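You operate a simulated robot arm through the tools that you are given. There is no shell and no other tool.

Carry out the task below with a simulated robot arm. There is one attempt and no reset: what you move stays moved.

TASK
Lift stacking cone one off casting two, brush its rust off and set it back.
Fine: stand it on the bench to brush it; rust brush back where it lay; leave stacking cone two. What is to be rubbed or washed off counts as gone when no trace of it is left.

The check looks at the end state, three seconds after you hand in, the way a careful person would. Anything else that was tipped, shoved, dropped, spilled or broken makes it a failure.

THE ROBOT
A 7-joint arm with a two-finger parallel gripper, fixed in place. Base frame: the origin is at the foot of the arm, x ahead of it, y to its left, z up; the work surface is at about z = 950. Units: mm, degrees, N and s.
With the tool pointing down near the work surface it reaches from about 100 to 620 mm from the base axis. Its first joint turns from -66.0 to 66.0 degrees. Payload 1.57 kg.
The TCP is the grasp point between the finger pads, 30 mm short of the fingertips. In the tool frame z runs along the fingers and y along their closing line. Largest opening 80 mm; finger width 17, thickness 12; the body of the gripper, 40 by 82 mm, starts 80 mm behind the TCP.
Orientation is that of the tool frame in the base frame, as [roll, pitch, yaw] about the fixed x, y, z axes, in that order (R = Rz(yaw) Ry(pitch) Rx(roll)). With the fingers straight down and closing along the base's y, the tool's x points along the base's -x, its y along +y and its z along -z.

THE INTERFACE
- The arm moves only by the tool nudge_tool. Its argument "series" is a list that holds one entry, the list of rows, each a list of 7 numbers: the shift along the base's x, y, z in mm, then the turn, a rotation vector about the base's x, y, z in degrees, then the opening, from 0 (shut) to 1 (fully open). In form: [[[tx, ty, tz, ax, ay, az, gripper], ...]]. A call has 1 to 20 rows; each row shifts and turns the commanded pose from where the row before left it. A row lasts 0.2 s, in which the tool goes at most 50 mm and 8.6 degrees; a call with a longer step from one row to the next is refused whole, and so is a gripper value outside its range. A pose out of reach is approached as far as the arm can. The call stops where the force on the tool passes 40 N (or 10 N more than at its start, if that is more) or the arm is blocked; 0.2 s more then pass. The fingers move at their own pace (about 72 mm/s each) and stop on an object; they squeeze with about 34 N. The grip force told is the motor's: it shows also when the fingers shut on nothing. Time passes only in rows, and 0.2 s behind the last, so rows that do not move let the fingers close. It gives the time, the measured TCP pose, the force on the tool (base axes), the opening and the grip force at its end, in the units of the frame above (readings bear some noise), with the torque about the TCP (base axes, N m) and any sound that the robot's microphone picked up.
- Cameras (640 x 400 px; columns grow to the right, rows downward): "scene" is fixed at [51.9, 429, 1424.7]; the picture's right is [-0.82, -0.58, 0.00], its down [-0.33, 0.46, -0.82] and it looks along [0.47, -0.67, -0.57] (base axes); focal length 288 px, centre (320, 200). "wrist" rides on the gripper at [72, -7, -122] in the tool frame; the picture's right is [0.09, 1.00, 0.00], its down [-0.84, 0.08, -0.54] and it looks along [-0.54, 0.05, 0.84] (tool axes); focal length 238 px, centre (320, 200). There is no depth. A picture from a camera that has moved, and an enlarged one, comes with that camera's place and axes in the base frame and with its lens.
- capture(camera): a new picture of that camera. The clock stands still meanwhile.
- enlarge(camera, box): a new picture of the part [left, top, right, bottom] of that camera's present view, enlarged. The clock stands still meanwhile.
- close_job(): hands the job in; it is judged then, once.

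Nothing tells you positions but the pictures and the camera data. Unless the task says otherwise, let go and move clear before handing in.

The tools are called after "Emit:" as name(argument=value, ...) on one line, values as JSON. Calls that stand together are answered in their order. nudge_tool: Moves the arm, as the interface text tells. Its arguments: {"type":"object","properties":{"series":{"type":"array","items":{"type":"array","items":{"type":"array","items":{"type":"number"}}}}},"required":["series"]} The other tools are called the same way: capture (camera) takes a picture; enlarge (camera, box) takes an enlarged picture of a part of a camera's view; close_job () hands the job in.

At the start:

```text
clock: 0.0
position: [310.7, 65.2, 1273.4]
ee_rot: [-180.0, 0.0, 180.0]
contact_force: [0.5, -0.3, 1.0]
torque: [0.0, 0.0, 0.02]
finger_gap: 79.9
grasp_force: 0.0
```

scene: 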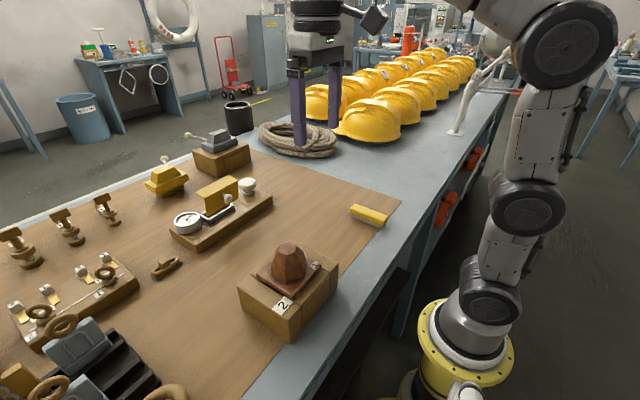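
wrist: 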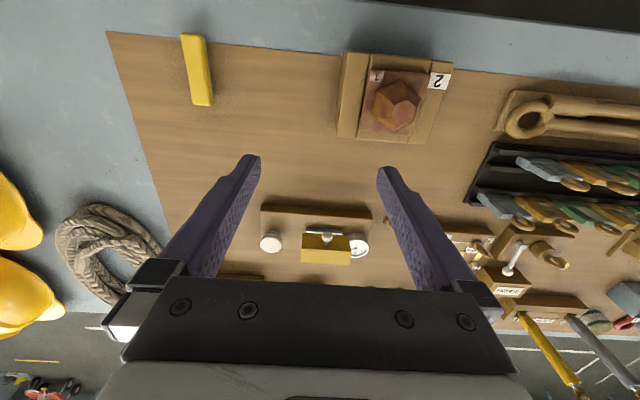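

I see a wooden casting block labelled 2 with a rusty cone on a square plate labelled 1, and a yellow block that could be the rust brush to its side. I'll look closer before moving.

Emit:
enlarge(camera="scene", box=[220, 180, 420, 360])

Emit:
enlarge(camera="wrist", box=[320, 30, 480, 160])

Emit:
enlarge(camera="wrist", box=[100, 20, 260, 120])

Emit:
enlarge(camera="scene", box=[0, 130, 280, 400])

Emit:
enlarge(camera="wrist", box=[400, 60, 640, 360])

```text
2.22 times, centred on (320, 270) of scene
camera zoom: at [51.9, 429.0, 1424.7], right [-0.82, -0.58, 0.0], down [-0.33, 0.46, -0.82], along [0.47, -0.67, -0.57], focal length 639 px, centre (320, 44)
```

zoom: 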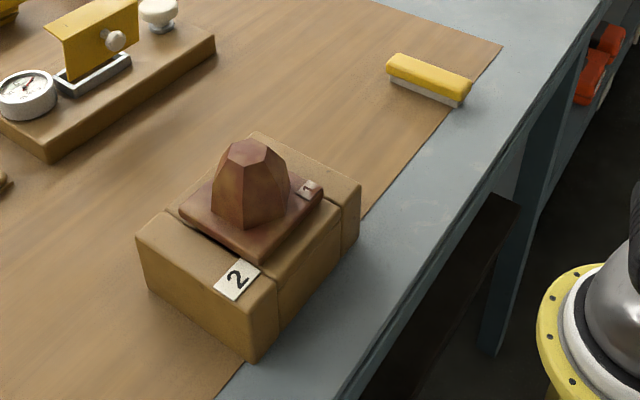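

```text
3.08 times, centred on (400, 95) of wrist
camera zoom: at [239.0, 58.5, 1396.8], right [-0.09, 1.0, 0.0], down [0.84, 0.08, 0.54], along [0.54, 0.05, -0.84], focal length 733 px, centre (74, 523)
```

zoom: 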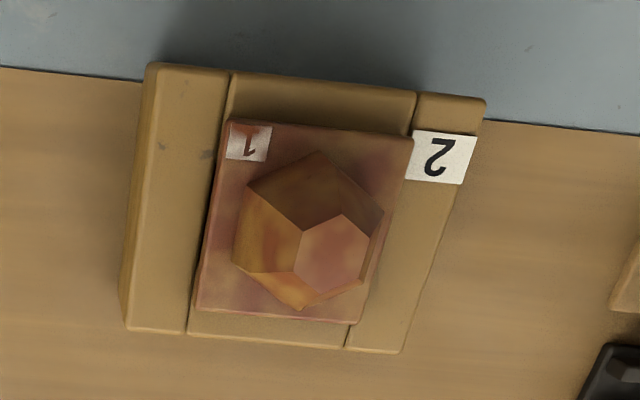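

```text
4.00 times, centred on (180, 70) of wrist
camera zoom: at [239.0, 58.5, 1396.8], right [-0.09, 1.0, 0.0], down [0.84, 0.08, 0.54], along [0.54, 0.05, -0.84], focal length 953 px, centre (880, 720)
```

zoom: 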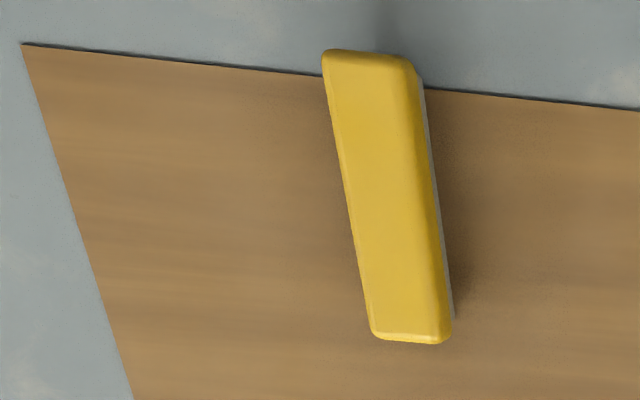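

```text
1.48 times, centred on (140, 265) of scene
camera zoom: at [51.9, 429.0, 1424.7], right [-0.82, -0.58, 0.0], down [-0.33, 0.46, -0.82], along [0.47, -0.67, -0.57], focal length 426 px, centre (587, 104)
```

zoom: 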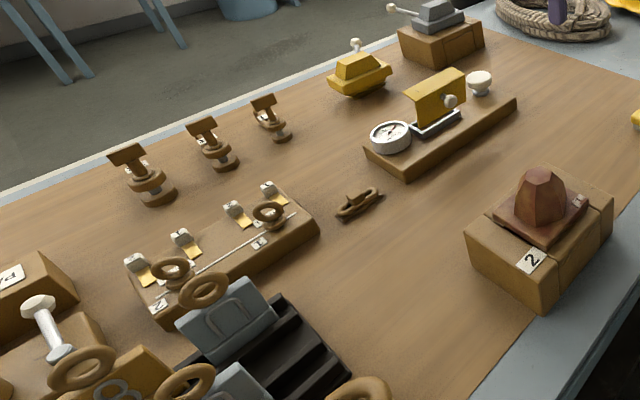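

```text
1.33 times, centred on (520, 210) of wrist
camera zoom: at [239.0, 58.5, 1396.8], right [-0.09, 1.0, 0.0], down [0.84, 0.08, 0.54], along [0.54, 0.05, -0.84], focal length 318 px, centre (53, 187)
```

zoom: 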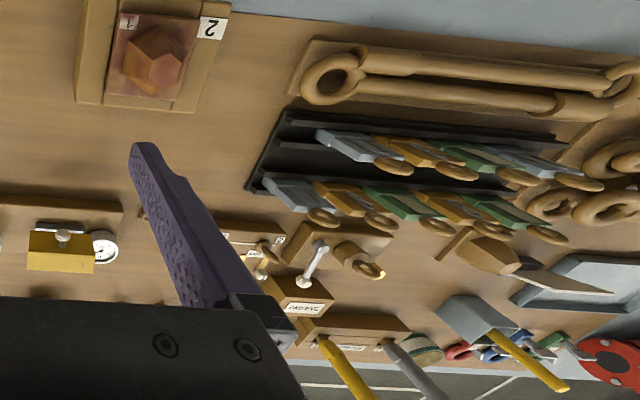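

The cone (labelled 1) sits on the wooden block labelled 2 at roughly x≈300, y≈175. The yellow brush lies at about x≈285, y≈-128, lengthwise along x. I'll check for cone two and other details.

Emit:
enlarge(camera="scene", box=[140, 110, 280, 200])

Emit:
enlarge(camera="scene", box=[235, 235, 345, 345])

Emit:
enlarge(camera="scene", box=[335, 190, 405, 240])

Emit:
enlarge(camera="scene", box=[0, 180, 140, 350])

Emit:
enlarge(camera="scene", box=[0, 290, 200, 400])

```text
4.44 times, centred on (210, 155) of scene
camera zoom: at [51.9, 429.0, 1424.7], right [-0.82, -0.58, 0.0], down [-0.33, 0.46, -0.82], along [0.47, -0.67, -0.57], focal length 1278 px, centre (809, 400)
```

zoom: 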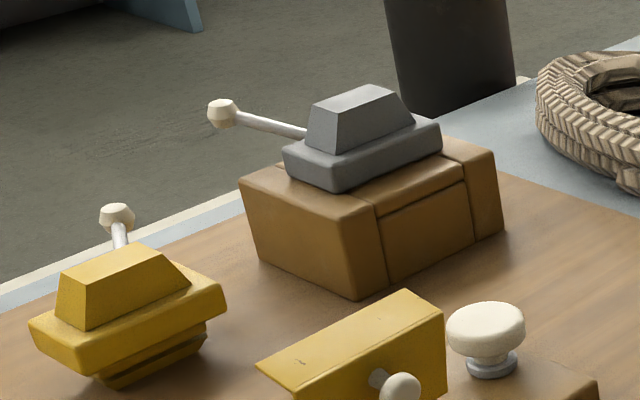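

```text
3.64 times, centred on (290, 290) of scene
camera zoom: at [51.9, 429.0, 1424.7], right [-0.82, -0.58, 0.0], down [-0.33, 0.46, -0.82], along [0.47, -0.67, -0.57], focal length 1046 px, centre (429, -127)
```

zoom: 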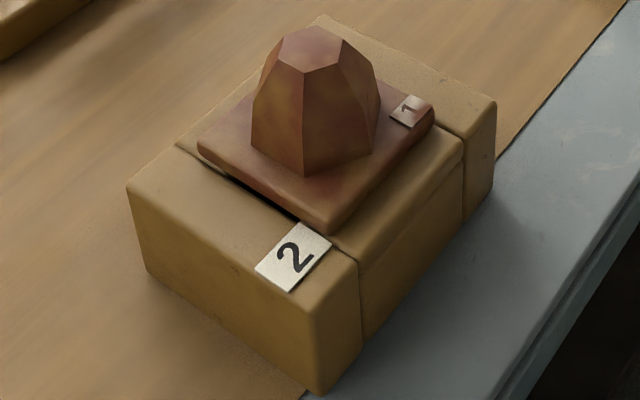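

```text
8.00 times, centred on (370, 215) of scene
camera zoom: at [51.9, 429.0, 1424.7], right [-0.82, -0.58, 0.0], down [-0.33, 0.46, -0.82], along [0.47, -0.67, -0.57], focal length 2301 px, centre (-80, 80)
```

zoom: 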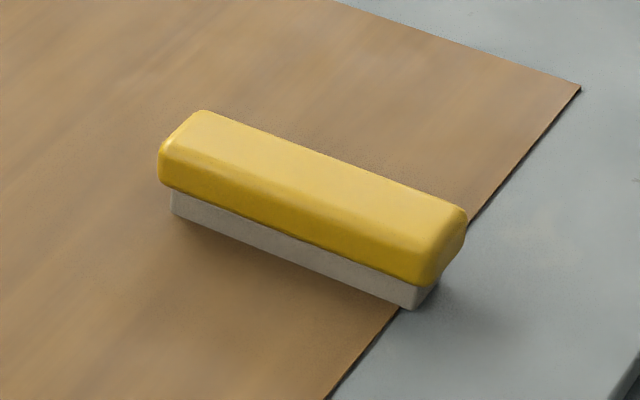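

```text
2.35 times, centred on (70, 265) of scene
camera zoom: at [51.9, 429.0, 1424.7], right [-0.82, -0.58, 0.0], down [-0.33, 0.46, -0.82], along [0.47, -0.67, -0.57], focal length 677 px, centre (908, 47)
```

zoom: 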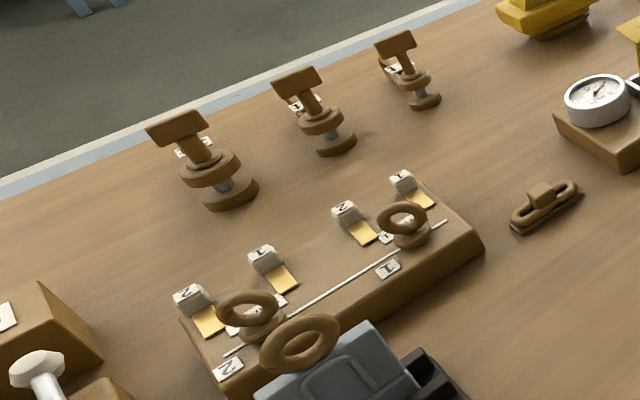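

```text
3.20 times, centred on (100, 345) of scene
camera zoom: at [51.9, 429.0, 1424.7], right [-0.82, -0.58, 0.0], down [-0.33, 0.46, -0.82], along [0.47, -0.67, -0.57], focal length 920 px, centre (1024, -264)
```

zoom: 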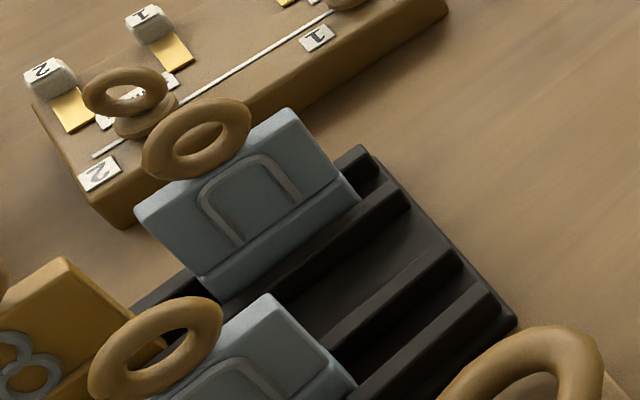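

The cone is a hexagonal frustum on an ~82 mm square flange, with its flats facing ±y. I need a better view of its profile, so I'll zoom further.

Emit:
enlarge(camera="scene", box=[255, 235, 325, 300])

Emit:
enlarge(camera="wrist", box=[355, 60, 425, 120])

Emit:
enlarge(camera="scene", box=[160, 170, 280, 250])

```text
6.15 times, centred on (290, 268) of scene
camera zoom: at [51.9, 429.0, 1424.7], right [-0.82, -0.58, 0.0], down [-0.33, 0.46, -0.82], along [0.47, -0.67, -0.57], focal length 1770 px, centre (505, -215)
```

zoom: 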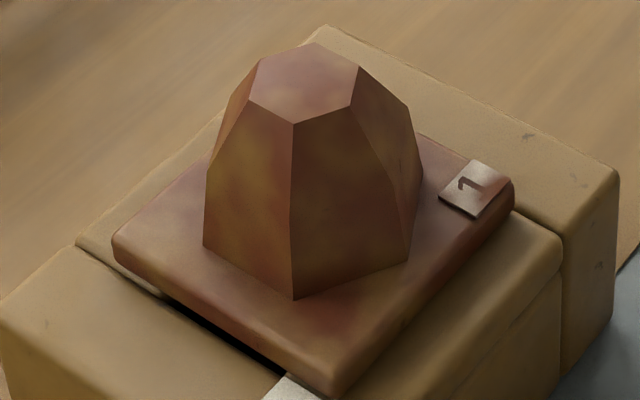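

```text
6.67 times, centred on (390, 90) of wrist
camera zoom: at [239.0, 58.5, 1396.8], right [-0.09, 1.0, 0.0], down [0.84, 0.08, 0.54], along [0.54, 0.05, -0.84], focal length 1589 px, centre (-147, 933)
```

zoom: 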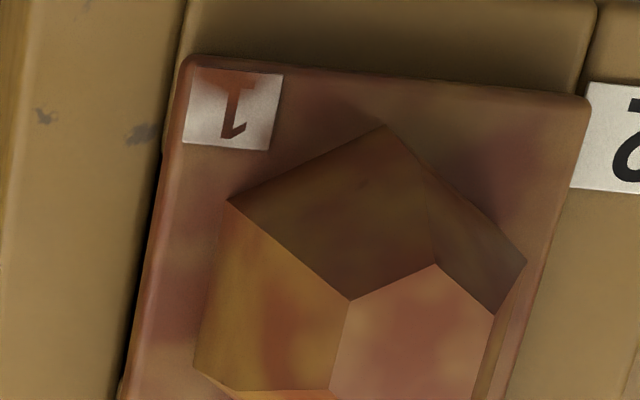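

```text
5.00 times, centred on (220, 210) of scene
camera zoom: at [51.9, 429.0, 1424.7], right [-0.82, -0.58, 0.0], down [-0.33, 0.46, -0.82], along [0.47, -0.67, -0.57], focal length 1438 px, centre (820, 150)
```

zoom: 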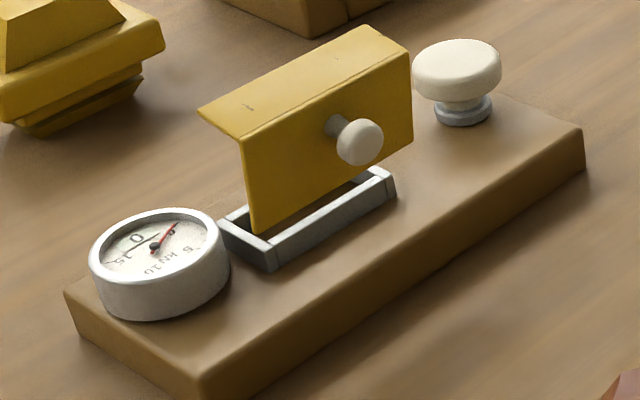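

I'll zoom in more on the cone's faces to understand where the sides are steep.

Emit:
enlarge(camera="scene", box=[272, 238, 306, 272])

Emit:
enlarge(camera="wrist", box=[370, 70, 420, 135])

```text
11.76 times, centred on (289, 255) of scene
camera zoom: at [51.9, 429.0, 1424.7], right [-0.82, -0.58, 0.0], down [-0.33, 0.46, -0.82], along [0.47, -0.67, -0.57], focal length 3384 px, centre (685, -447)
```

zoom: 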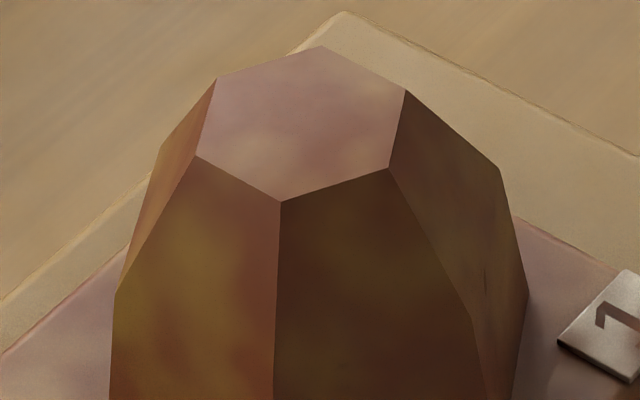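

```text
6.15 times, centred on (395, 102) of wrist
camera zoom: at [239.0, 58.5, 1396.8], right [-0.09, 1.0, 0.0], down [0.84, 0.08, 0.54], along [0.54, 0.05, -0.84], focal length 1467 px, centre (-142, 800)
```

zoom: 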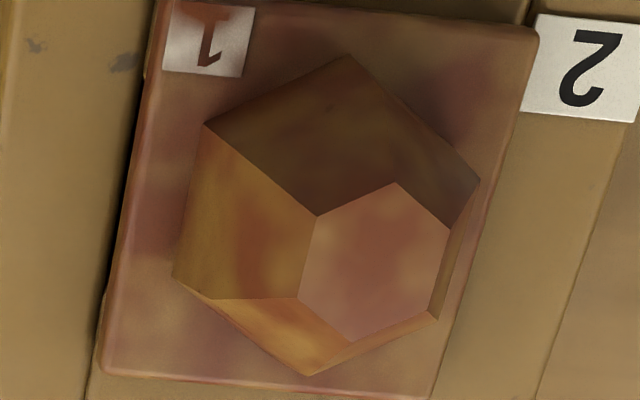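

The cone has a near-vertical hexagonal lower part with flats facing ±y, centred near (300, 171) with its top at z≈1077. I'll move above it with the fingers open and look again.

Emit:
nudge_tool(series=[[[-4, 35, -25, 0, 0, 0, 1], [-4, 35, -25, 0, 0, 0, 1], [-2.7, 35.8, -23.4, 0, 0, 0, 1], [0, 0, 0, 0, 0, 0, 1]]])

Emit:
capture(camera="wrist")

Emit:
capture(camera="scene")

```text
clock: 1.0
position: [301.6, 171.0, 1200.4]
ee_rot: [180.0, 0.0, 180.0]
contact_force: [-1.0, -0.2, 0.4]
torque: [0.0, -0.02, 0.0]
finger_gap: 80.0
grasp_force: 0.1
```

```text
taken
camera wrist: at [229.6, 165.2, 1323.8], right [-0.09, 1.0, 0.0], down [0.84, 0.08, 0.54], along [0.54, 0.05, -0.84], focal length 238 px, centre (320, 200)
```

wrist: 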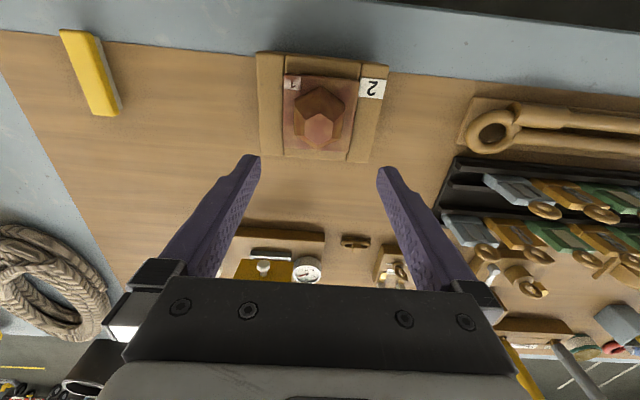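

```text
taken
```

scene: 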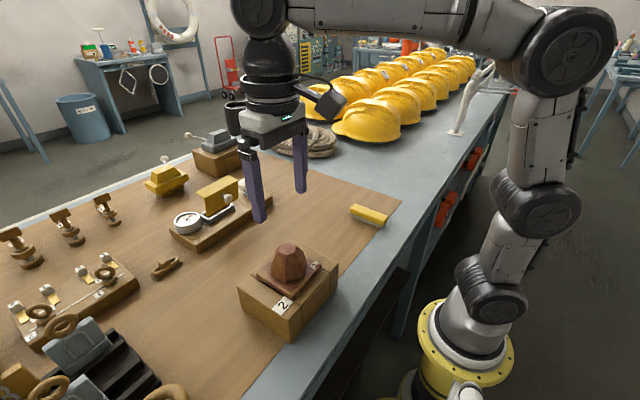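

I'm above the cone. I'll zoom to refine its centre and orientation.

Emit:
enlarge(camera="wrist", box=[250, 45, 400, 170])

```text
3.20 times, centred on (325, 108) of wrist
camera zoom: at [229.6, 165.2, 1323.8], right [-0.09, 1.0, 0.0], down [0.84, 0.08, 0.54], along [0.54, 0.05, -0.84], focal length 763 px, centre (304, 496)
```

zoom: 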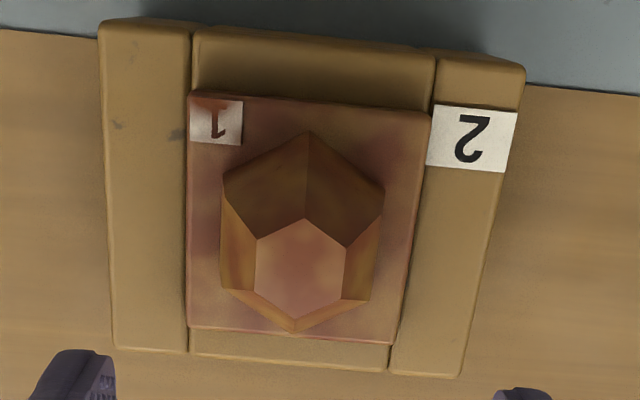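

The cone centre checks out at about (300.5, 170.5), aligned with the axes. I'll descend with the fingers astride its ±y flats, then check the height.

Emit:
nudge_tool(series=[[[-0.5, -0.3, -40, 0, 0, 0, 1], [-0.5, -0.3, -40, 0, 0, 0, 1], [0, 0, -30, 0, 0, 0, 1], [0, 0, -15, 0, 0, 0, 1], [0, 0, -5, 0, 0, 0, 1], [0, 0, 0, 0, 0, 0, 1]]])

Emit:
capture(camera="wrist")

Emit:
enlarge(camera="scene", box=[220, 180, 350, 320])

```text
clock: 2.4
position: [299.1, 170.8, 1069.2]
ee_rot: [180.0, 0.0, 179.9]
contact_force: [0.3, 0.4, -0.2]
torque: [0.0, 0.04, 0.01]
finger_gap: 80.0
grasp_force: 0.2
```

```text
taken
camera wrist: at [227.3, 163.6, 1192.4], right [-0.09, 1.0, 0.0], down [0.84, 0.08, 0.54], along [0.54, 0.05, -0.84], focal length 238 px, centre (320, 200)
```

wrist: 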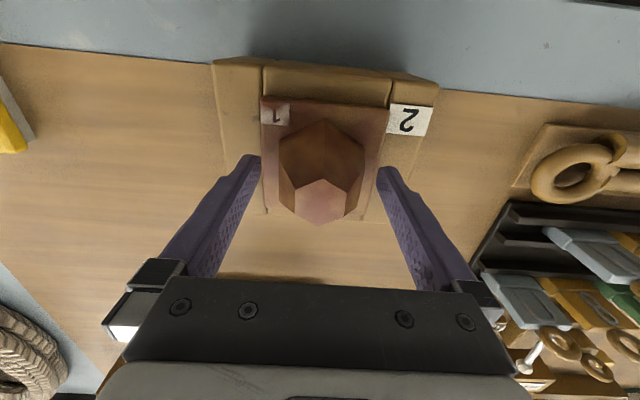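

```text
2.86 times, centred on (285, 250) of scene
camera zoom: at [51.9, 429.0, 1424.7], right [-0.82, -0.58, 0.0], down [-0.33, 0.46, -0.82], along [0.47, -0.67, -0.57], focal length 822 px, centre (420, 57)
```

zoom: 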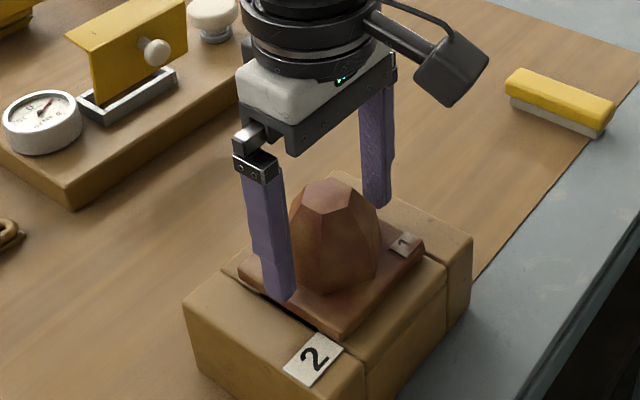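

The fingers straddle the cone cleanly just above the flange. I'll go down a few millimetres more and close on it.

Emit:
nudge_tool(series=[[[0.5, 0, -2, 0, 0, 0, 1], [0.5, 0, -1.5, 0, 0, 0, 1], [0, 0, 0, 0, 0, 0, 0.5], [0, 0, 0, 0, 0, 0, 0.5], [0, 0, 0, 0, 0, 0, 0], [0, 0, 0, 0, 0, 0, 0]]])

Emit:
enlarge(camera="scene", box=[220, 180, 350, 320])

```text
clock: 3.8
position: [299.9, 169.7, 1064.3]
ee_rot: [179.9, 0.0, -180.0]
contact_force: [0.0, 1.6, 0.4]
torque: [0.07, 0.0, -0.04]
finger_gap: 57.2
grasp_force: 33.9
```

```text
2.86 times, centred on (285, 250) of scene
camera zoom: at [51.9, 429.1, 1424.7], right [-0.82, -0.58, 0.0], down [-0.33, 0.46, -0.82], along [0.47, -0.67, -0.57], focal length 822 px, centre (420, 57)
```

zoom: 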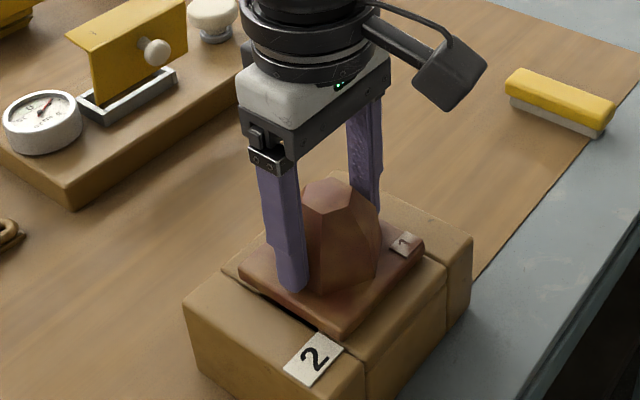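

The grip holds at 57 mm with good squeeze. I'll lift straight up slowly and look at what the cone has underneath.

Emit:
nudge_tool(series=[[[0, 0, 3, 0, 0, 0, 0], [0, 0, 5, 0, 0, 0, 0], [0, 0, 10, 0, 0, 0, 0], [0, 0, 15, 0, 0, 0, 0], [0, 0, 15, 0, 0, 0, 0], [0, 0, 20, 0, 0, 0, 0], [0, 0, 20, 0, 0, 0, 0], [0, 0, 20, 0, 0, 0, 0], [0, 0, 12, 0, 0, 0, 0], [0, 0, 0, 0, 0, 0, 0]]])

Emit:
enlarge(camera="scene", box=[220, 140, 350, 320])

Emit:
capture(camera="wrist")

```text
clock: 6.0
position: [300.2, 170.5, 1185.9]
ee_rot: [-180.0, 0.0, -180.0]
contact_force: [-0.3, -0.6, -5.0]
torque: [-0.02, 0.0, -0.01]
finger_gap: 57.1
grasp_force: 34.2
```

```text
2.22 times, centred on (285, 230) of scene
camera zoom: at [52.0, 429.0, 1424.7], right [-0.82, -0.58, 0.0], down [-0.33, 0.46, -0.82], along [0.47, -0.67, -0.57], focal length 639 px, centre (398, 133)
```

zoom: 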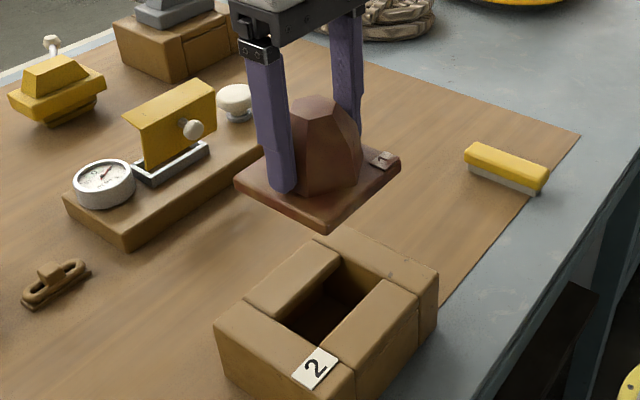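

```text
taken
camera wrist: at [228.5, 163.9, 1309.5], right [-0.09, 1.0, 0.0], down [0.84, 0.08, 0.54], along [0.54, 0.05, -0.84], focal length 238 px, centre (320, 200)
```

wrist: 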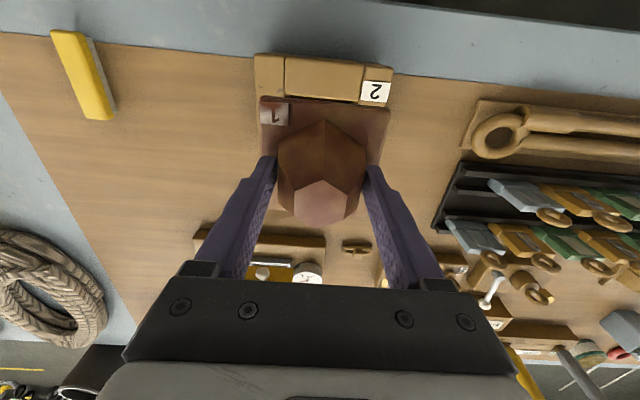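

The cone is free of the casting, which is hollow underneath. I'll raise it and tilt its underside toward the scene camera to see whether it has a lower plug or rust there.

Emit:
nudge_tool(series=[[[0, 0, 40, 0, 0, 0, 0], [0, 0, 40, 0, 0, 0, 0], [0, 0, 40, 0, 0, 0, 0], [0, 0, 40, 5.5, 5.3, 0, 0], [0, 0, 20, 5.5, 5.3, 0, 0], [0, 0, 0, 5.5, 5.3, 0, 0], [0, 0, 0, 5.5, 5.3, 0, 0], [0, 0, 0, 5.5, 5.3, 0, 0], [0, 0, 0, 0, 0, 0, 0]]])

Emit:
capture(camera="scene")

```text
clock: 8.0
position: [244.1, 149.1, 1260.2]
ee_rot: [153.6, -23.0, -174.5]
contact_force: [0.3, 0.2, -5.1]
torque: [-0.07, -0.04, 0.03]
finger_gap: 57.0
grasp_force: 33.7
out of reach, approached as far as the arm can: row 4, 5, 6, 7
```

```text
taken
```

scene: 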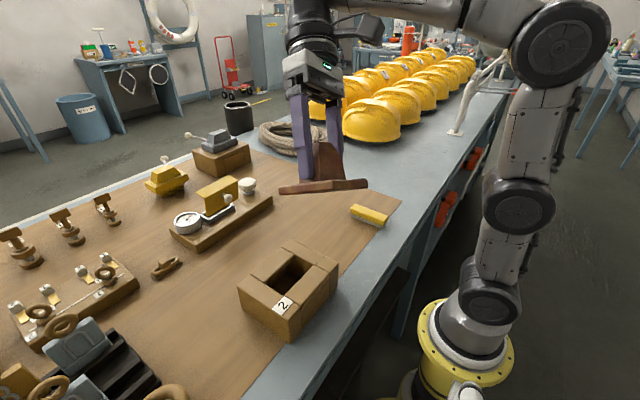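

The arm couldn't reach that height, so the pose is short of what I asked. The flange is now seen nearly edge-on, so I'll zoom in.

Emit:
enlarge(camera="scene", box=[260, 130, 390, 210])

Emit:
nudge_tool(series=[[[0, 0, 0, 0, 0, 0, 0]]])

```text
4.92 times, centred on (325, 170) of scene
camera zoom: at [51.9, 429.0, 1424.7], right [-0.82, -0.58, 0.0], down [-0.33, 0.46, -0.82], along [0.47, -0.67, -0.57], focal length 1416 px, centre (295, 348)
```

zoom: 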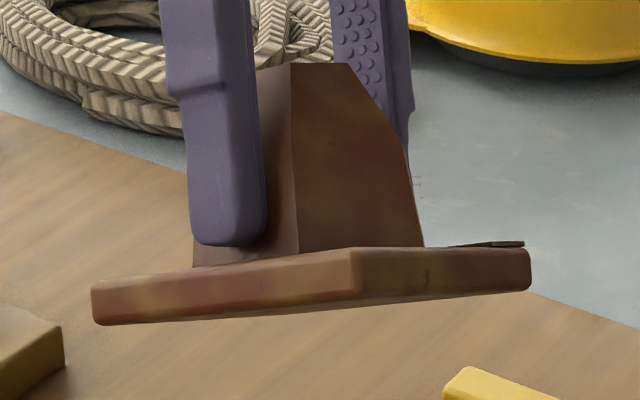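

```text
clock: 8.4
position: [244.4, 150.3, 1261.3]
ee_rot: [153.8, -23.0, -174.6]
contact_force: [1.1, 0.4, -6.1]
torque: [-0.05, -0.08, 0.01]
finger_gap: 57.1
grasp_force: 33.7
```

The bottom of the flange is flat with no plug. I'll tilt a bit more, lower down, to see whether the underside carries rust.

Emit:
nudge_tool(series=[[[0, 0, -20, 5.5, 5.3, 0, 0], [10, 0, -20, 5.5, 5.3, 0, 0], [10, 0, -20, 5.5, 5.3, 0, 0], [0, 0, 0, 5.5, 5.3, 0, 0], [0, 0, 0, 0, 0, 0, 0]]])

Emit:
capture(camera="scene")

```text
clock: 9.6
position: [264.2, 149.4, 1199.6]
ee_rot: [123.0, -38.9, -158.3]
contact_force: [0.9, 0.6, -5.4]
torque: [-0.08, -0.04, 0.0]
finger_gap: 57.0
grasp_force: 33.9
```

```text
taken
```

scene: 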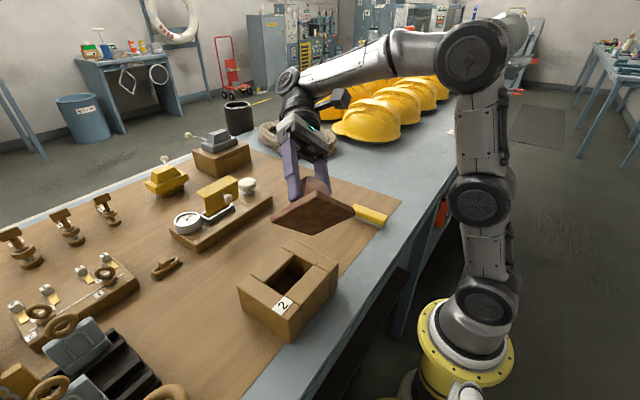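

Emit:
enlarge(camera="scene", box=[260, 160, 370, 245])

```text
4.71 times, centred on (315, 202) of scene
camera zoom: at [52.0, 429.0, 1424.7], right [-0.82, -0.58, 0.0], down [-0.33, 0.46, -0.82], along [0.47, -0.67, -0.57], focal length 1354 px, centre (344, 188)
```

zoom: 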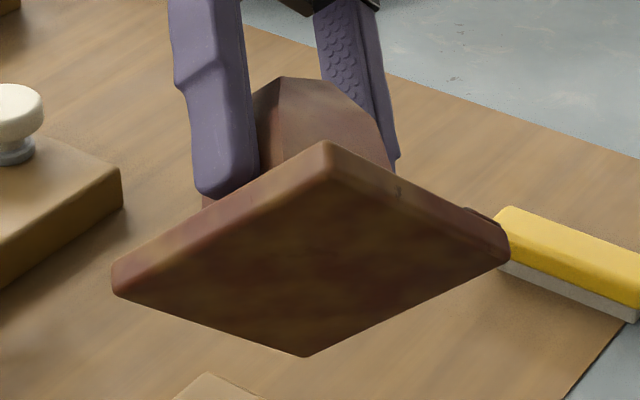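

The underside is mottled in shadow, so I can't tell yet about rust there. I'll swing the cone upright again and carry it over the free mat around (400, -10).

Emit:
nudge_tool(series=[[[17, -20, -6, -5.85, -5.62, 0, 0], [17, -20, -6, -5.85, -5.62, 0, 0], [17, -20, -6, -5.85, -5.62, 0, 0], [17, -20, -6, -5.85, -5.62, 0, 0], [17, -20, -6, -5.85, -5.62, 0, 0], [17, -20, -6, -5.85, -5.62, 0, 0], [17, -20, -6, -5.85, -5.62, 0, 0], [17, -20, -6, -5.85, -5.62, 0, 0], [0, 0, 0, 0, 0, 0, 0], [0, 0, 0, 0, 0, 0, 0]]])

Emit:
capture(camera="scene")

Emit:
capture(camera="wrist")

```text
clock: 11.8
position: [398.1, -12.0, 1150.9]
ee_rot: [-179.9, 0.1, 180.0]
contact_force: [-0.7, 0.2, -5.0]
torque: [0.0, 0.02, -0.01]
finger_gap: 56.6
grasp_force: 34.2
```

```text
taken
```

scene: 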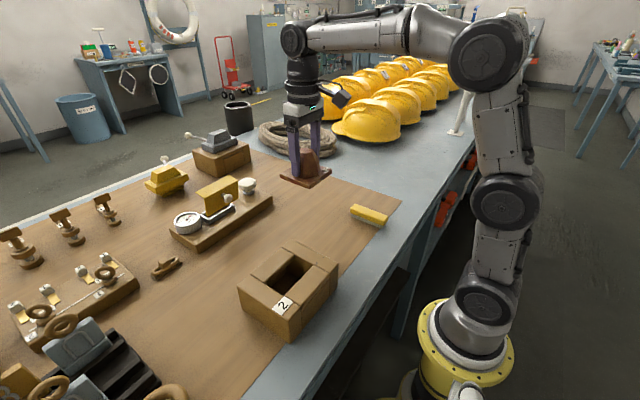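

```text
taken
camera wrist: at [326.8, -18.1, 1274.6], right [-0.09, 1.0, 0.0], down [0.84, 0.08, 0.54], along [0.54, 0.05, -0.84], focal length 238 px, centre (320, 200)
```

wrist: 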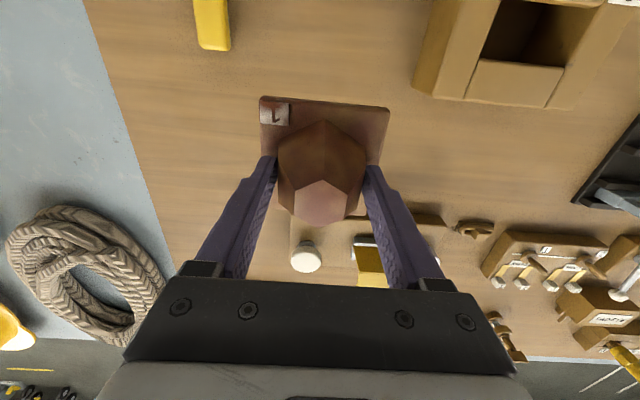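

The cone is upright above clear mat. I'll lower it, slowing near the bench.

Emit:
nudge_tool(series=[[[0, 0, -40, 0, 0, 0, 0], [0, 0, -40, 0, 0, 0, 0], [0, 0, -35, 0, 0, 0, 0], [0, 0, -20, 0, 0, 0, 0], [0, 0, -10, 0, 0, 0, 0], [0, 0, 0, 0, 0, 0, 0], [0, 0, 0, 0, 0, 0, 0]]])

Emit:
nudge_tool(series=[[[0, 0, -2, 0, 0, 0, 0], [0, 0, -2, 0, 0, 0, 0], [0, 0, -2, 0, 0, 0, 0], [0, 0, -2, 0, 0, 0, 0], [0, 0, 0, 0, 0, 0, 0]]])

```text
clock: 13.4
position: [401.0, -11.2, 1007.3]
ee_rot: [-179.9, -0.1, 180.0]
contact_force: [-1.0, -0.7, -5.8]
torque: [0.04, 0.0, -0.02]
finger_gap: 56.9
grasp_force: 34.3
```

```text
clock: 14.6
position: [400.8, -10.6, 998.2]
ee_rot: [180.0, -0.1, -180.0]
contact_force: [-0.5, -0.5, -4.2]
torque: [0.02, -0.02, 0.05]
finger_gap: 56.7
grasp_force: 34.0
```

Emit:
nudge_tool(series=[[[0, 0, -1, 0, 0, 0, 0], [0, 0, -1, 0, 0, 0, 0], [0, 0, 0, 0, 0, 0, 0]]])

Emit:
enlarge(camera="scene", box=[250, 110, 370, 220])

```text
clock: 15.4
position: [401.2, -11.0, 997.1]
ee_rot: [-180.0, -0.2, 180.0]
contact_force: [0.0, -1.0, -6.0]
torque: [-0.01, 0.02, 0.02]
finger_gap: 56.6
grasp_force: 33.6
```

```text
3.64 times, centred on (310, 165) of scene
camera zoom: at [52.0, 429.0, 1424.7], right [-0.82, -0.58, 0.0], down [-0.33, 0.46, -0.82], along [0.47, -0.67, -0.57], focal length 1046 px, centre (356, 327)
```

zoom: 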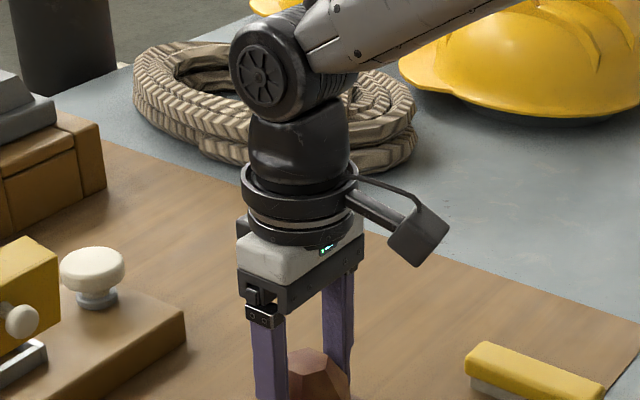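

Emit:
nudge_tool(series=[[[0, 0, -1, 0, 0, 0, 0], [0, 0, -1, 0, 0, 0, 0], [0, 0, -1, 0, 0, 0, 0], [0, 0, 0, 0, 0, 0, 0]]])

Emit:
enlarge(camera="scene", box=[270, 180, 370, 260])

```text
clock: 16.4
position: [400.0, -9.3, 997.1]
ee_rot: [-180.0, 0.2, 180.0]
contact_force: [-10.9, -3.5, 31.7]
torque: [-0.08, 0.94, 0.06]
finger_gap: 56.4
grasp_force: 34.1
```

```text
5.00 times, centred on (320, 220) of scene
camera zoom: at [51.2, 429.0, 1424.8], right [-0.82, -0.58, 0.0], down [-0.33, 0.46, -0.82], along [0.48, -0.67, -0.57], focal length 1438 px, centre (320, 100)
```

zoom: 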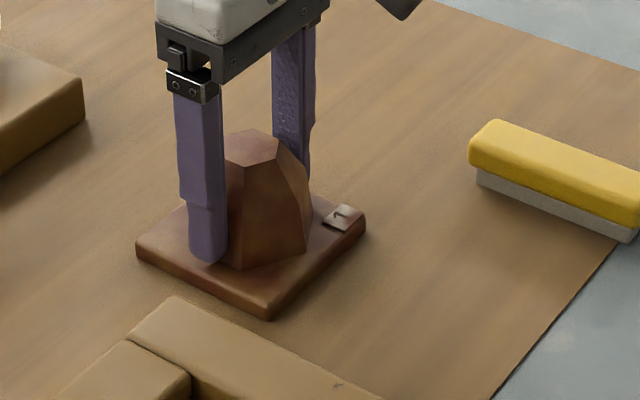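

It has touched the bench at TCP z≈997. I'll ease the load, then release and rise.

Emit:
nudge_tool(series=[[[0, 0, 1, 0, 0, 0, 0], [0, 0, 1, 0, 0, 0, 0], [0, 0, 0, 0, 0, 0, 0]]])

```text
clock: 17.2
position: [400.7, -9.4, 997.6]
ee_rot: [-179.9, 0.2, 179.9]
contact_force: [-5.3, -3.7, 25.4]
torque: [-0.13, -0.39, -0.04]
finger_gap: 56.8
grasp_force: 34.2
```

Emit:
nudge_tool(series=[[[0, 0, 1, 0, 0, 0, 0], [0, 0, 0.7, 0, 0, 0, 0], [0, 0, 0, 0, 0, 0, 0]]])

```text
clock: 18.0
position: [401.3, -10.5, 997.3]
ee_rot: [-180.0, 0.0, 180.0]
contact_force: [6.0, -1.3, 10.1]
torque: [-0.21, -0.92, -0.04]
finger_gap: 56.8
grasp_force: 33.9
```

Emit:
nudge_tool(series=[[[0, 0, 0.5, 0, 0, 0, 0], [0, 0, 0, 0, 0, 0, 0.85], [0, 0, 0, 0, 0, 0, 1], [0, 0, 0, 0, 0, 0, 1], [0, 0, 20, 0, 0, 0, 1], [0, 0, 40, 0, 0, 0, 1], [0, 0, 40, 0, 0, 0, 1], [0, 0, 0, 0, 0, 0, 1]]])

Emit:
capture(camera="wrist")

Emit:
enlarge(camera="scene", box=[270, 180, 370, 260])

```text
clock: 19.8
position: [400.0, -10.0, 1100.2]
ee_rot: [180.0, -0.1, -180.0]
contact_force: [-0.5, -0.1, 0.0]
torque: [0.0, 0.03, -0.02]
finger_gap: 80.0
grasp_force: 0.1
```

```text
taken
camera wrist: at [328.1, -16.0, 1223.5], right [-0.09, 1.0, 0.0], down [0.84, 0.08, 0.54], along [0.54, 0.05, -0.84], focal length 238 px, centre (320, 200)
```

wrist: 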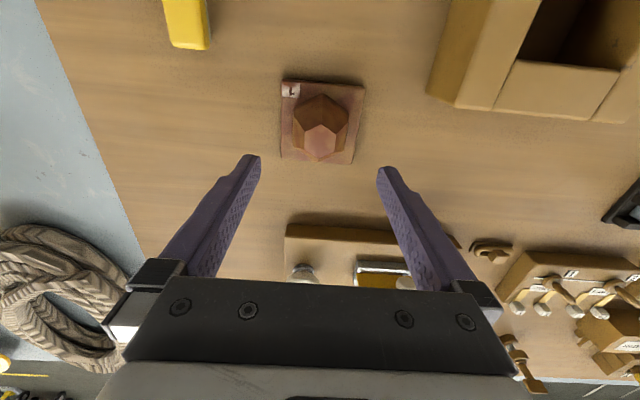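

```text
5.00 times, centred on (320, 220) of scene
camera zoom: at [51.9, 429.0, 1424.7], right [-0.82, -0.58, 0.0], down [-0.33, 0.46, -0.82], along [0.47, -0.67, -0.57], focal length 1438 px, centre (320, 100)
```

zoom: 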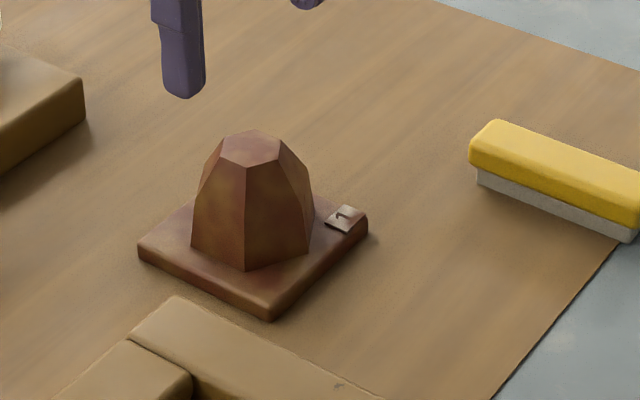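

The cone stands free on the mat at about (400, -10). Now I'll move above the brush and look at it closely.

Emit:
nudge_tool(series=[[[-28, -30, 10, 0, 0, 0, 1], [-28, -30, 10, 0, 0, 0, 1], [-28, -30, 10, 0, 0, 0, 1], [-28, -30, 10, 0, 0, 0, 1], [0, 0, 0, 0, 0, 0, 1]]])

Emit:
capture(camera="wrist")

Emit:
enlarge(camera="wrist", box=[250, 20, 390, 170])

```text
clock: 21.0
position: [287.5, -129.8, 1137.5]
ee_rot: [-180.0, -0.1, 180.0]
contact_force: [0.9, 0.6, -0.4]
torque: [0.0, -0.01, 0.04]
finger_gap: 79.9
grasp_force: 0.1
```

```text
taken
camera wrist: at [214.8, -136.4, 1261.5], right [-0.09, 1.0, 0.0], down [0.84, 0.08, 0.54], along [0.54, 0.05, -0.84], focal length 238 px, centre (320, 200)
```

wrist: 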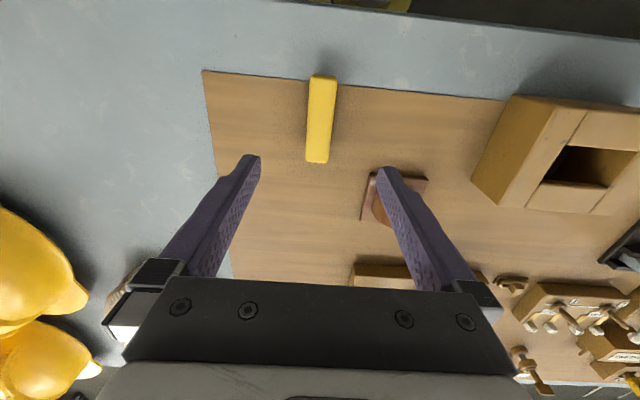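

```text
2.67 times, centred on (320, 95) of wrist
camera zoom: at [214.8, -136.4, 1261.5], right [-0.09, 1.0, 0.0], down [0.84, 0.08, 0.54], along [0.54, 0.05, -0.84], focal length 636 px, centre (320, 480)
```

zoom: 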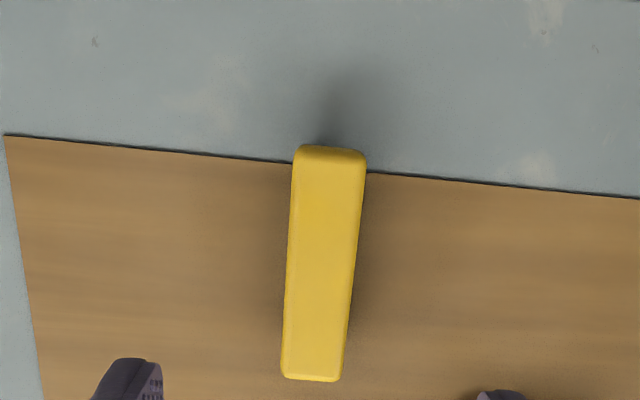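

The brush is centred at about (290, -129.7), aligned with x, roughly 98×27×30 mm. I'll descend on its handle and grip it above the bristles.

Emit:
nudge_tool(series=[[[1, 0, -40, 0, 0, 0, 1], [1, 0, -40, 0, 0, 0, 1], [0.5, 0, -35, 0, 0, 0, 1], [0, 0, -18, 0, 0, 0, 1], [0, 0, -8, 0, 0, 0, 1], [0, 0, -4, 0, 0, 0, 1], [0, 0, 0, 0, 0, 0, 1]]])

Emit:
enlarge(camera="scene", box=[320, 140, 420, 240])

```text
clock: 22.6
position: [291.3, -130.5, 992.4]
ee_rot: [-180.0, -0.2, -180.0]
contact_force: [-0.4, 0.0, -0.5]
torque: [-0.05, -0.01, 0.03]
finger_gap: 80.2
grasp_force: 0.0
```

```text
4.00 times, centred on (370, 190) of scene
camera zoom: at [51.9, 429.0, 1424.7], right [-0.82, -0.58, 0.0], down [-0.33, 0.46, -0.82], along [0.47, -0.67, -0.57], focal length 1150 px, centre (120, 240)
```

zoom: 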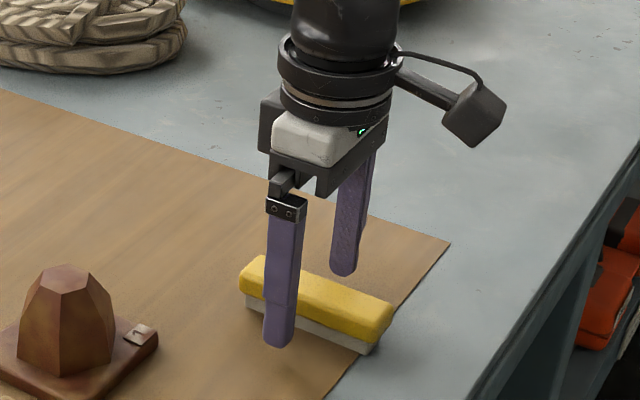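

Emit:
nudge_tool(series=[[[0, 0, 0, 0, 0, 0, 0.6], [0, 0, 0, 0, 0, 0, 0.4], [0, 0, 0, 0, 0, 0, 0], [0, 0, 0, 0, 0, 0, 0], [0, 0, 0, 0, 0, 0, 0]]])

Emit:
enlarge(camera="scene", box=[320, 140, 420, 240])

```text
clock: 23.8
position: [292.1, -130.8, 992.8]
ee_rot: [180.0, -0.2, 179.9]
contact_force: [0.4, 0.0, 0.4]
torque: [-0.01, -0.01, -0.01]
finger_gap: 29.2
grasp_force: 33.7
```

```text
4.00 times, centred on (370, 190) of scene
camera zoom: at [51.9, 429.0, 1424.7], right [-0.82, -0.58, 0.0], down [-0.33, 0.46, -0.82], along [0.47, -0.67, -0.57], focal length 1150 px, centre (120, 240)
```

zoom: 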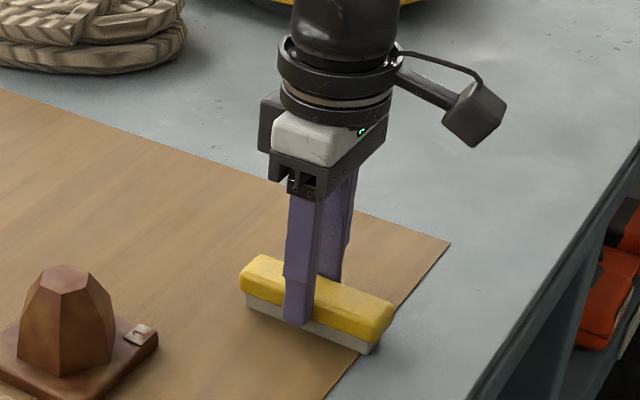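

I have the brush with about 29 mm gap. I'll lift it and bring it over the cone's top.

Emit:
nudge_tool(series=[[[0, 0, 5, 0, 0, 0, 0], [0, 0, 20, 0, 0, 0, 0], [0, 0, 40, 0, 0, 0, 0], [0, 0, 35, 0, 0, 0, 0], [28, 30, 0, 0, 0, 0, 0], [28, 30, 0, 0, 0, 0, 0], [28, 30, 0, 0, 0, 0, 0], [25.5, 30, 0, 0, 0, 0, 0], [0, 0, 0, 0, 0, 0, 0], [0, 0, 0, 0, 0, 0, 0]]])

Emit:
capture(camera="wrist")

Emit:
enlarge(camera="scene", box=[260, 120, 380, 260])

```text
clock: 26.0
position: [401.1, -11.5, 1092.8]
ee_rot: [-180.0, -0.1, 179.9]
contact_force: [0.0, 0.2, -0.9]
torque: [0.0, -0.03, 0.0]
finger_gap: 29.1
grasp_force: 34.3
```

```text
taken
camera wrist: at [329.9, -16.3, 1215.0], right [-0.09, 1.0, 0.0], down [0.84, 0.08, 0.54], along [0.54, 0.05, -0.84], focal length 238 px, centre (320, 200)
```

wrist: 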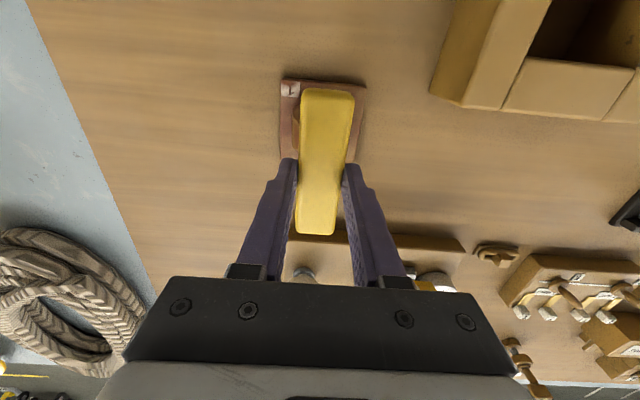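

```text
2.86 times, centred on (320, 190) of scene
camera zoom: at [51.9, 429.0, 1424.7], right [-0.82, -0.58, 0.0], down [-0.33, 0.46, -0.82], along [0.47, -0.67, -0.57], focal length 822 px, centre (320, 229)
```

zoom: 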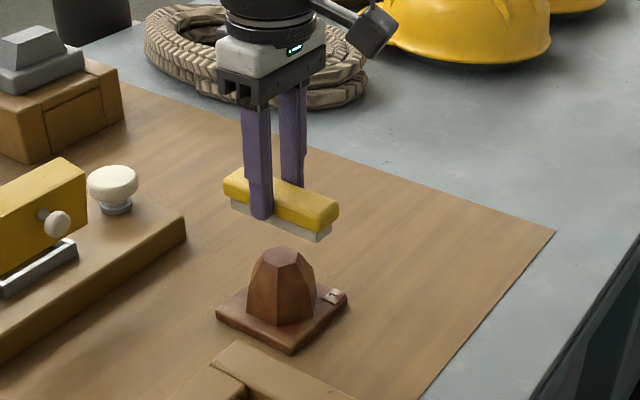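

The brush is over the cone with about 40 mm of clearance. I'll lower it until the bristles just touch the top.

Emit:
nudge_tool(series=[[[0, 0, -15, 0, 0, 0, 0], [0, 0, -12, 0, 0, 0, 0], [0, 0, -6, 0, 0, 0, 0], [0, 0, -2, 0, 0, 0, 0], [0, 0, 0, 0, 0, 0, 0], [0, 0, 0, 0, 0, 0, 0]]])

Emit:
nudge_tool(series=[[[0, 0, -1, 0, 0, 0, 0], [0, 0, -1, 0, 0, 0, 0], [0, 0, 0, 0, 0, 0, 0]]])

Emit:
nudge_tool(series=[[[0, 0, -1, 0, 0, 0, 0], [0, 0, -1, 0, 0, 0, 0], [0, 0, 0, 0, 0, 0, 0]]])

Emit:
enlarge(camera="scene", box=[280, 170, 360, 250])

```text
clock: 27.4
position: [400.2, -11.3, 1057.8]
ee_rot: [179.9, -0.1, -180.0]
contact_force: [-0.5, 0.2, -0.9]
torque: [0.04, 0.03, -0.02]
finger_gap: 29.2
grasp_force: 34.1
```

```text
clock: 28.2
position: [400.6, -9.7, 1056.3]
ee_rot: [-180.0, -0.1, 179.9]
contact_force: [0.3, -0.9, -1.4]
torque: [-0.01, -0.02, 0.03]
finger_gap: 29.1
grasp_force: 33.3
```

```text
clock: 29.0
position: [400.7, -10.6, 1055.7]
ee_rot: [-179.9, 0.0, 179.9]
contact_force: [-0.5, 0.6, 2.1]
torque: [0.0, 0.05, 0.01]
finger_gap: 29.0
grasp_force: 34.1
```

```text
5.00 times, centred on (320, 210) of scene
camera zoom: at [51.9, 429.0, 1424.7], right [-0.82, -0.58, 0.0], down [-0.33, 0.46, -0.82], along [0.47, -0.67, -0.57], focal length 1438 px, centre (320, 150)
```

zoom: 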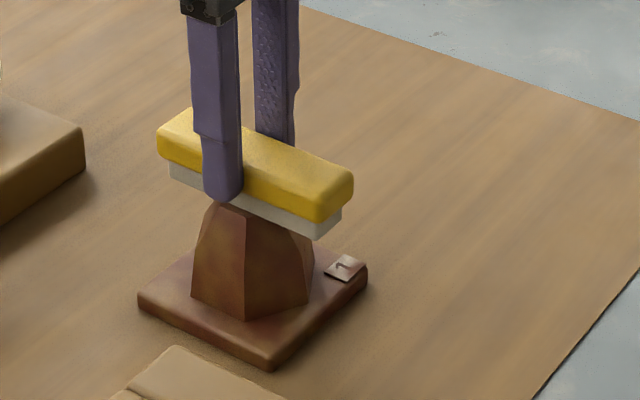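

The bristles touch the top with about 3 N. I'll do a few short strokes and look at the effect.

Emit:
nudge_tool(series=[[[0, 0, -0.4, 0, 0, 0, 0], [10, 0, 0, 0, 0, 0, 0], [-20, 0, 0, 0, 0, 0, 0], [20, 0, 0, 0, 0, 0, 0], [-20, 0, 0, 0, 0, 0, 0], [10, 6, 0, 0, 0, 0, 0], [10, 0, 0, 0, 0, 0, 0], [-20, 0, 0, 0, 0, 0, 0], [10, -12, 0, 0, 0, 0, 0], [10, 0, 0, 0, 0, 0, 0], [-20, 0, 0, 0, 0, 0, 0], [10, 6, 0, 0, 0, 0, 0], [0, 0, 0, 0, 0, 0, 0]]])

Emit:
nudge_tool(series=[[[0, 0, 10, 0, 0, 0, 0], [-20, -35, 20, 0, 0, 0, 0], [-20, -45, 10, 0, 0, 0, 0], [0, 0, 0, 0, 0, 0, 0]]])

Emit:
enlarge(camera="scene", box=[280, 190, 360, 250])

Emit:
capture(camera="wrist")

```text
clock: 31.8
position: [400.8, -10.3, 1054.0]
ee_rot: [-179.9, 0.0, 179.9]
contact_force: [-5.7, -4.4, 19.5]
torque: [-0.14, 0.27, 0.03]
finger_gap: 29.2
grasp_force: 34.0
```

```text
refused: row 3 steps farther than a row can; nothing moved
```

```text
6.67 times, centred on (320, 220) of scene
camera zoom: at [51.5, 428.9, 1424.8], right [-0.82, -0.58, 0.0], down [-0.33, 0.46, -0.82], along [0.48, -0.67, -0.57], focal length 1917 px, centre (320, 67)
```

zoom: 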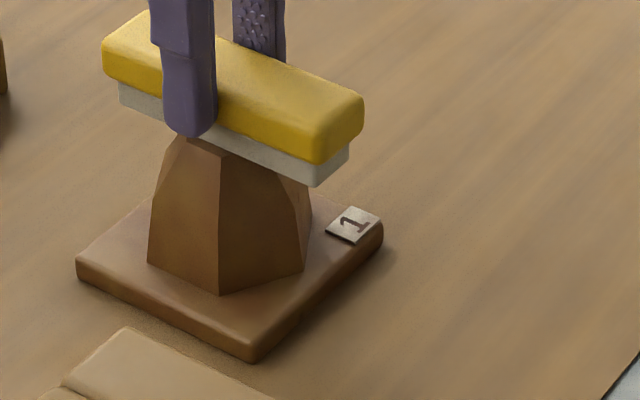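

```text
taken
camera wrist: at [328.7, -16.4, 1177.9], right [-0.09, 1.0, 0.0], down [0.84, 0.08, 0.54], along [0.54, 0.05, -0.84], focal length 238 px, centre (320, 200)
```

wrist: 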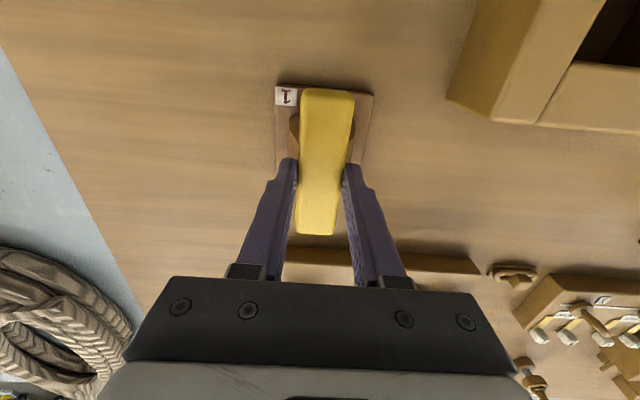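

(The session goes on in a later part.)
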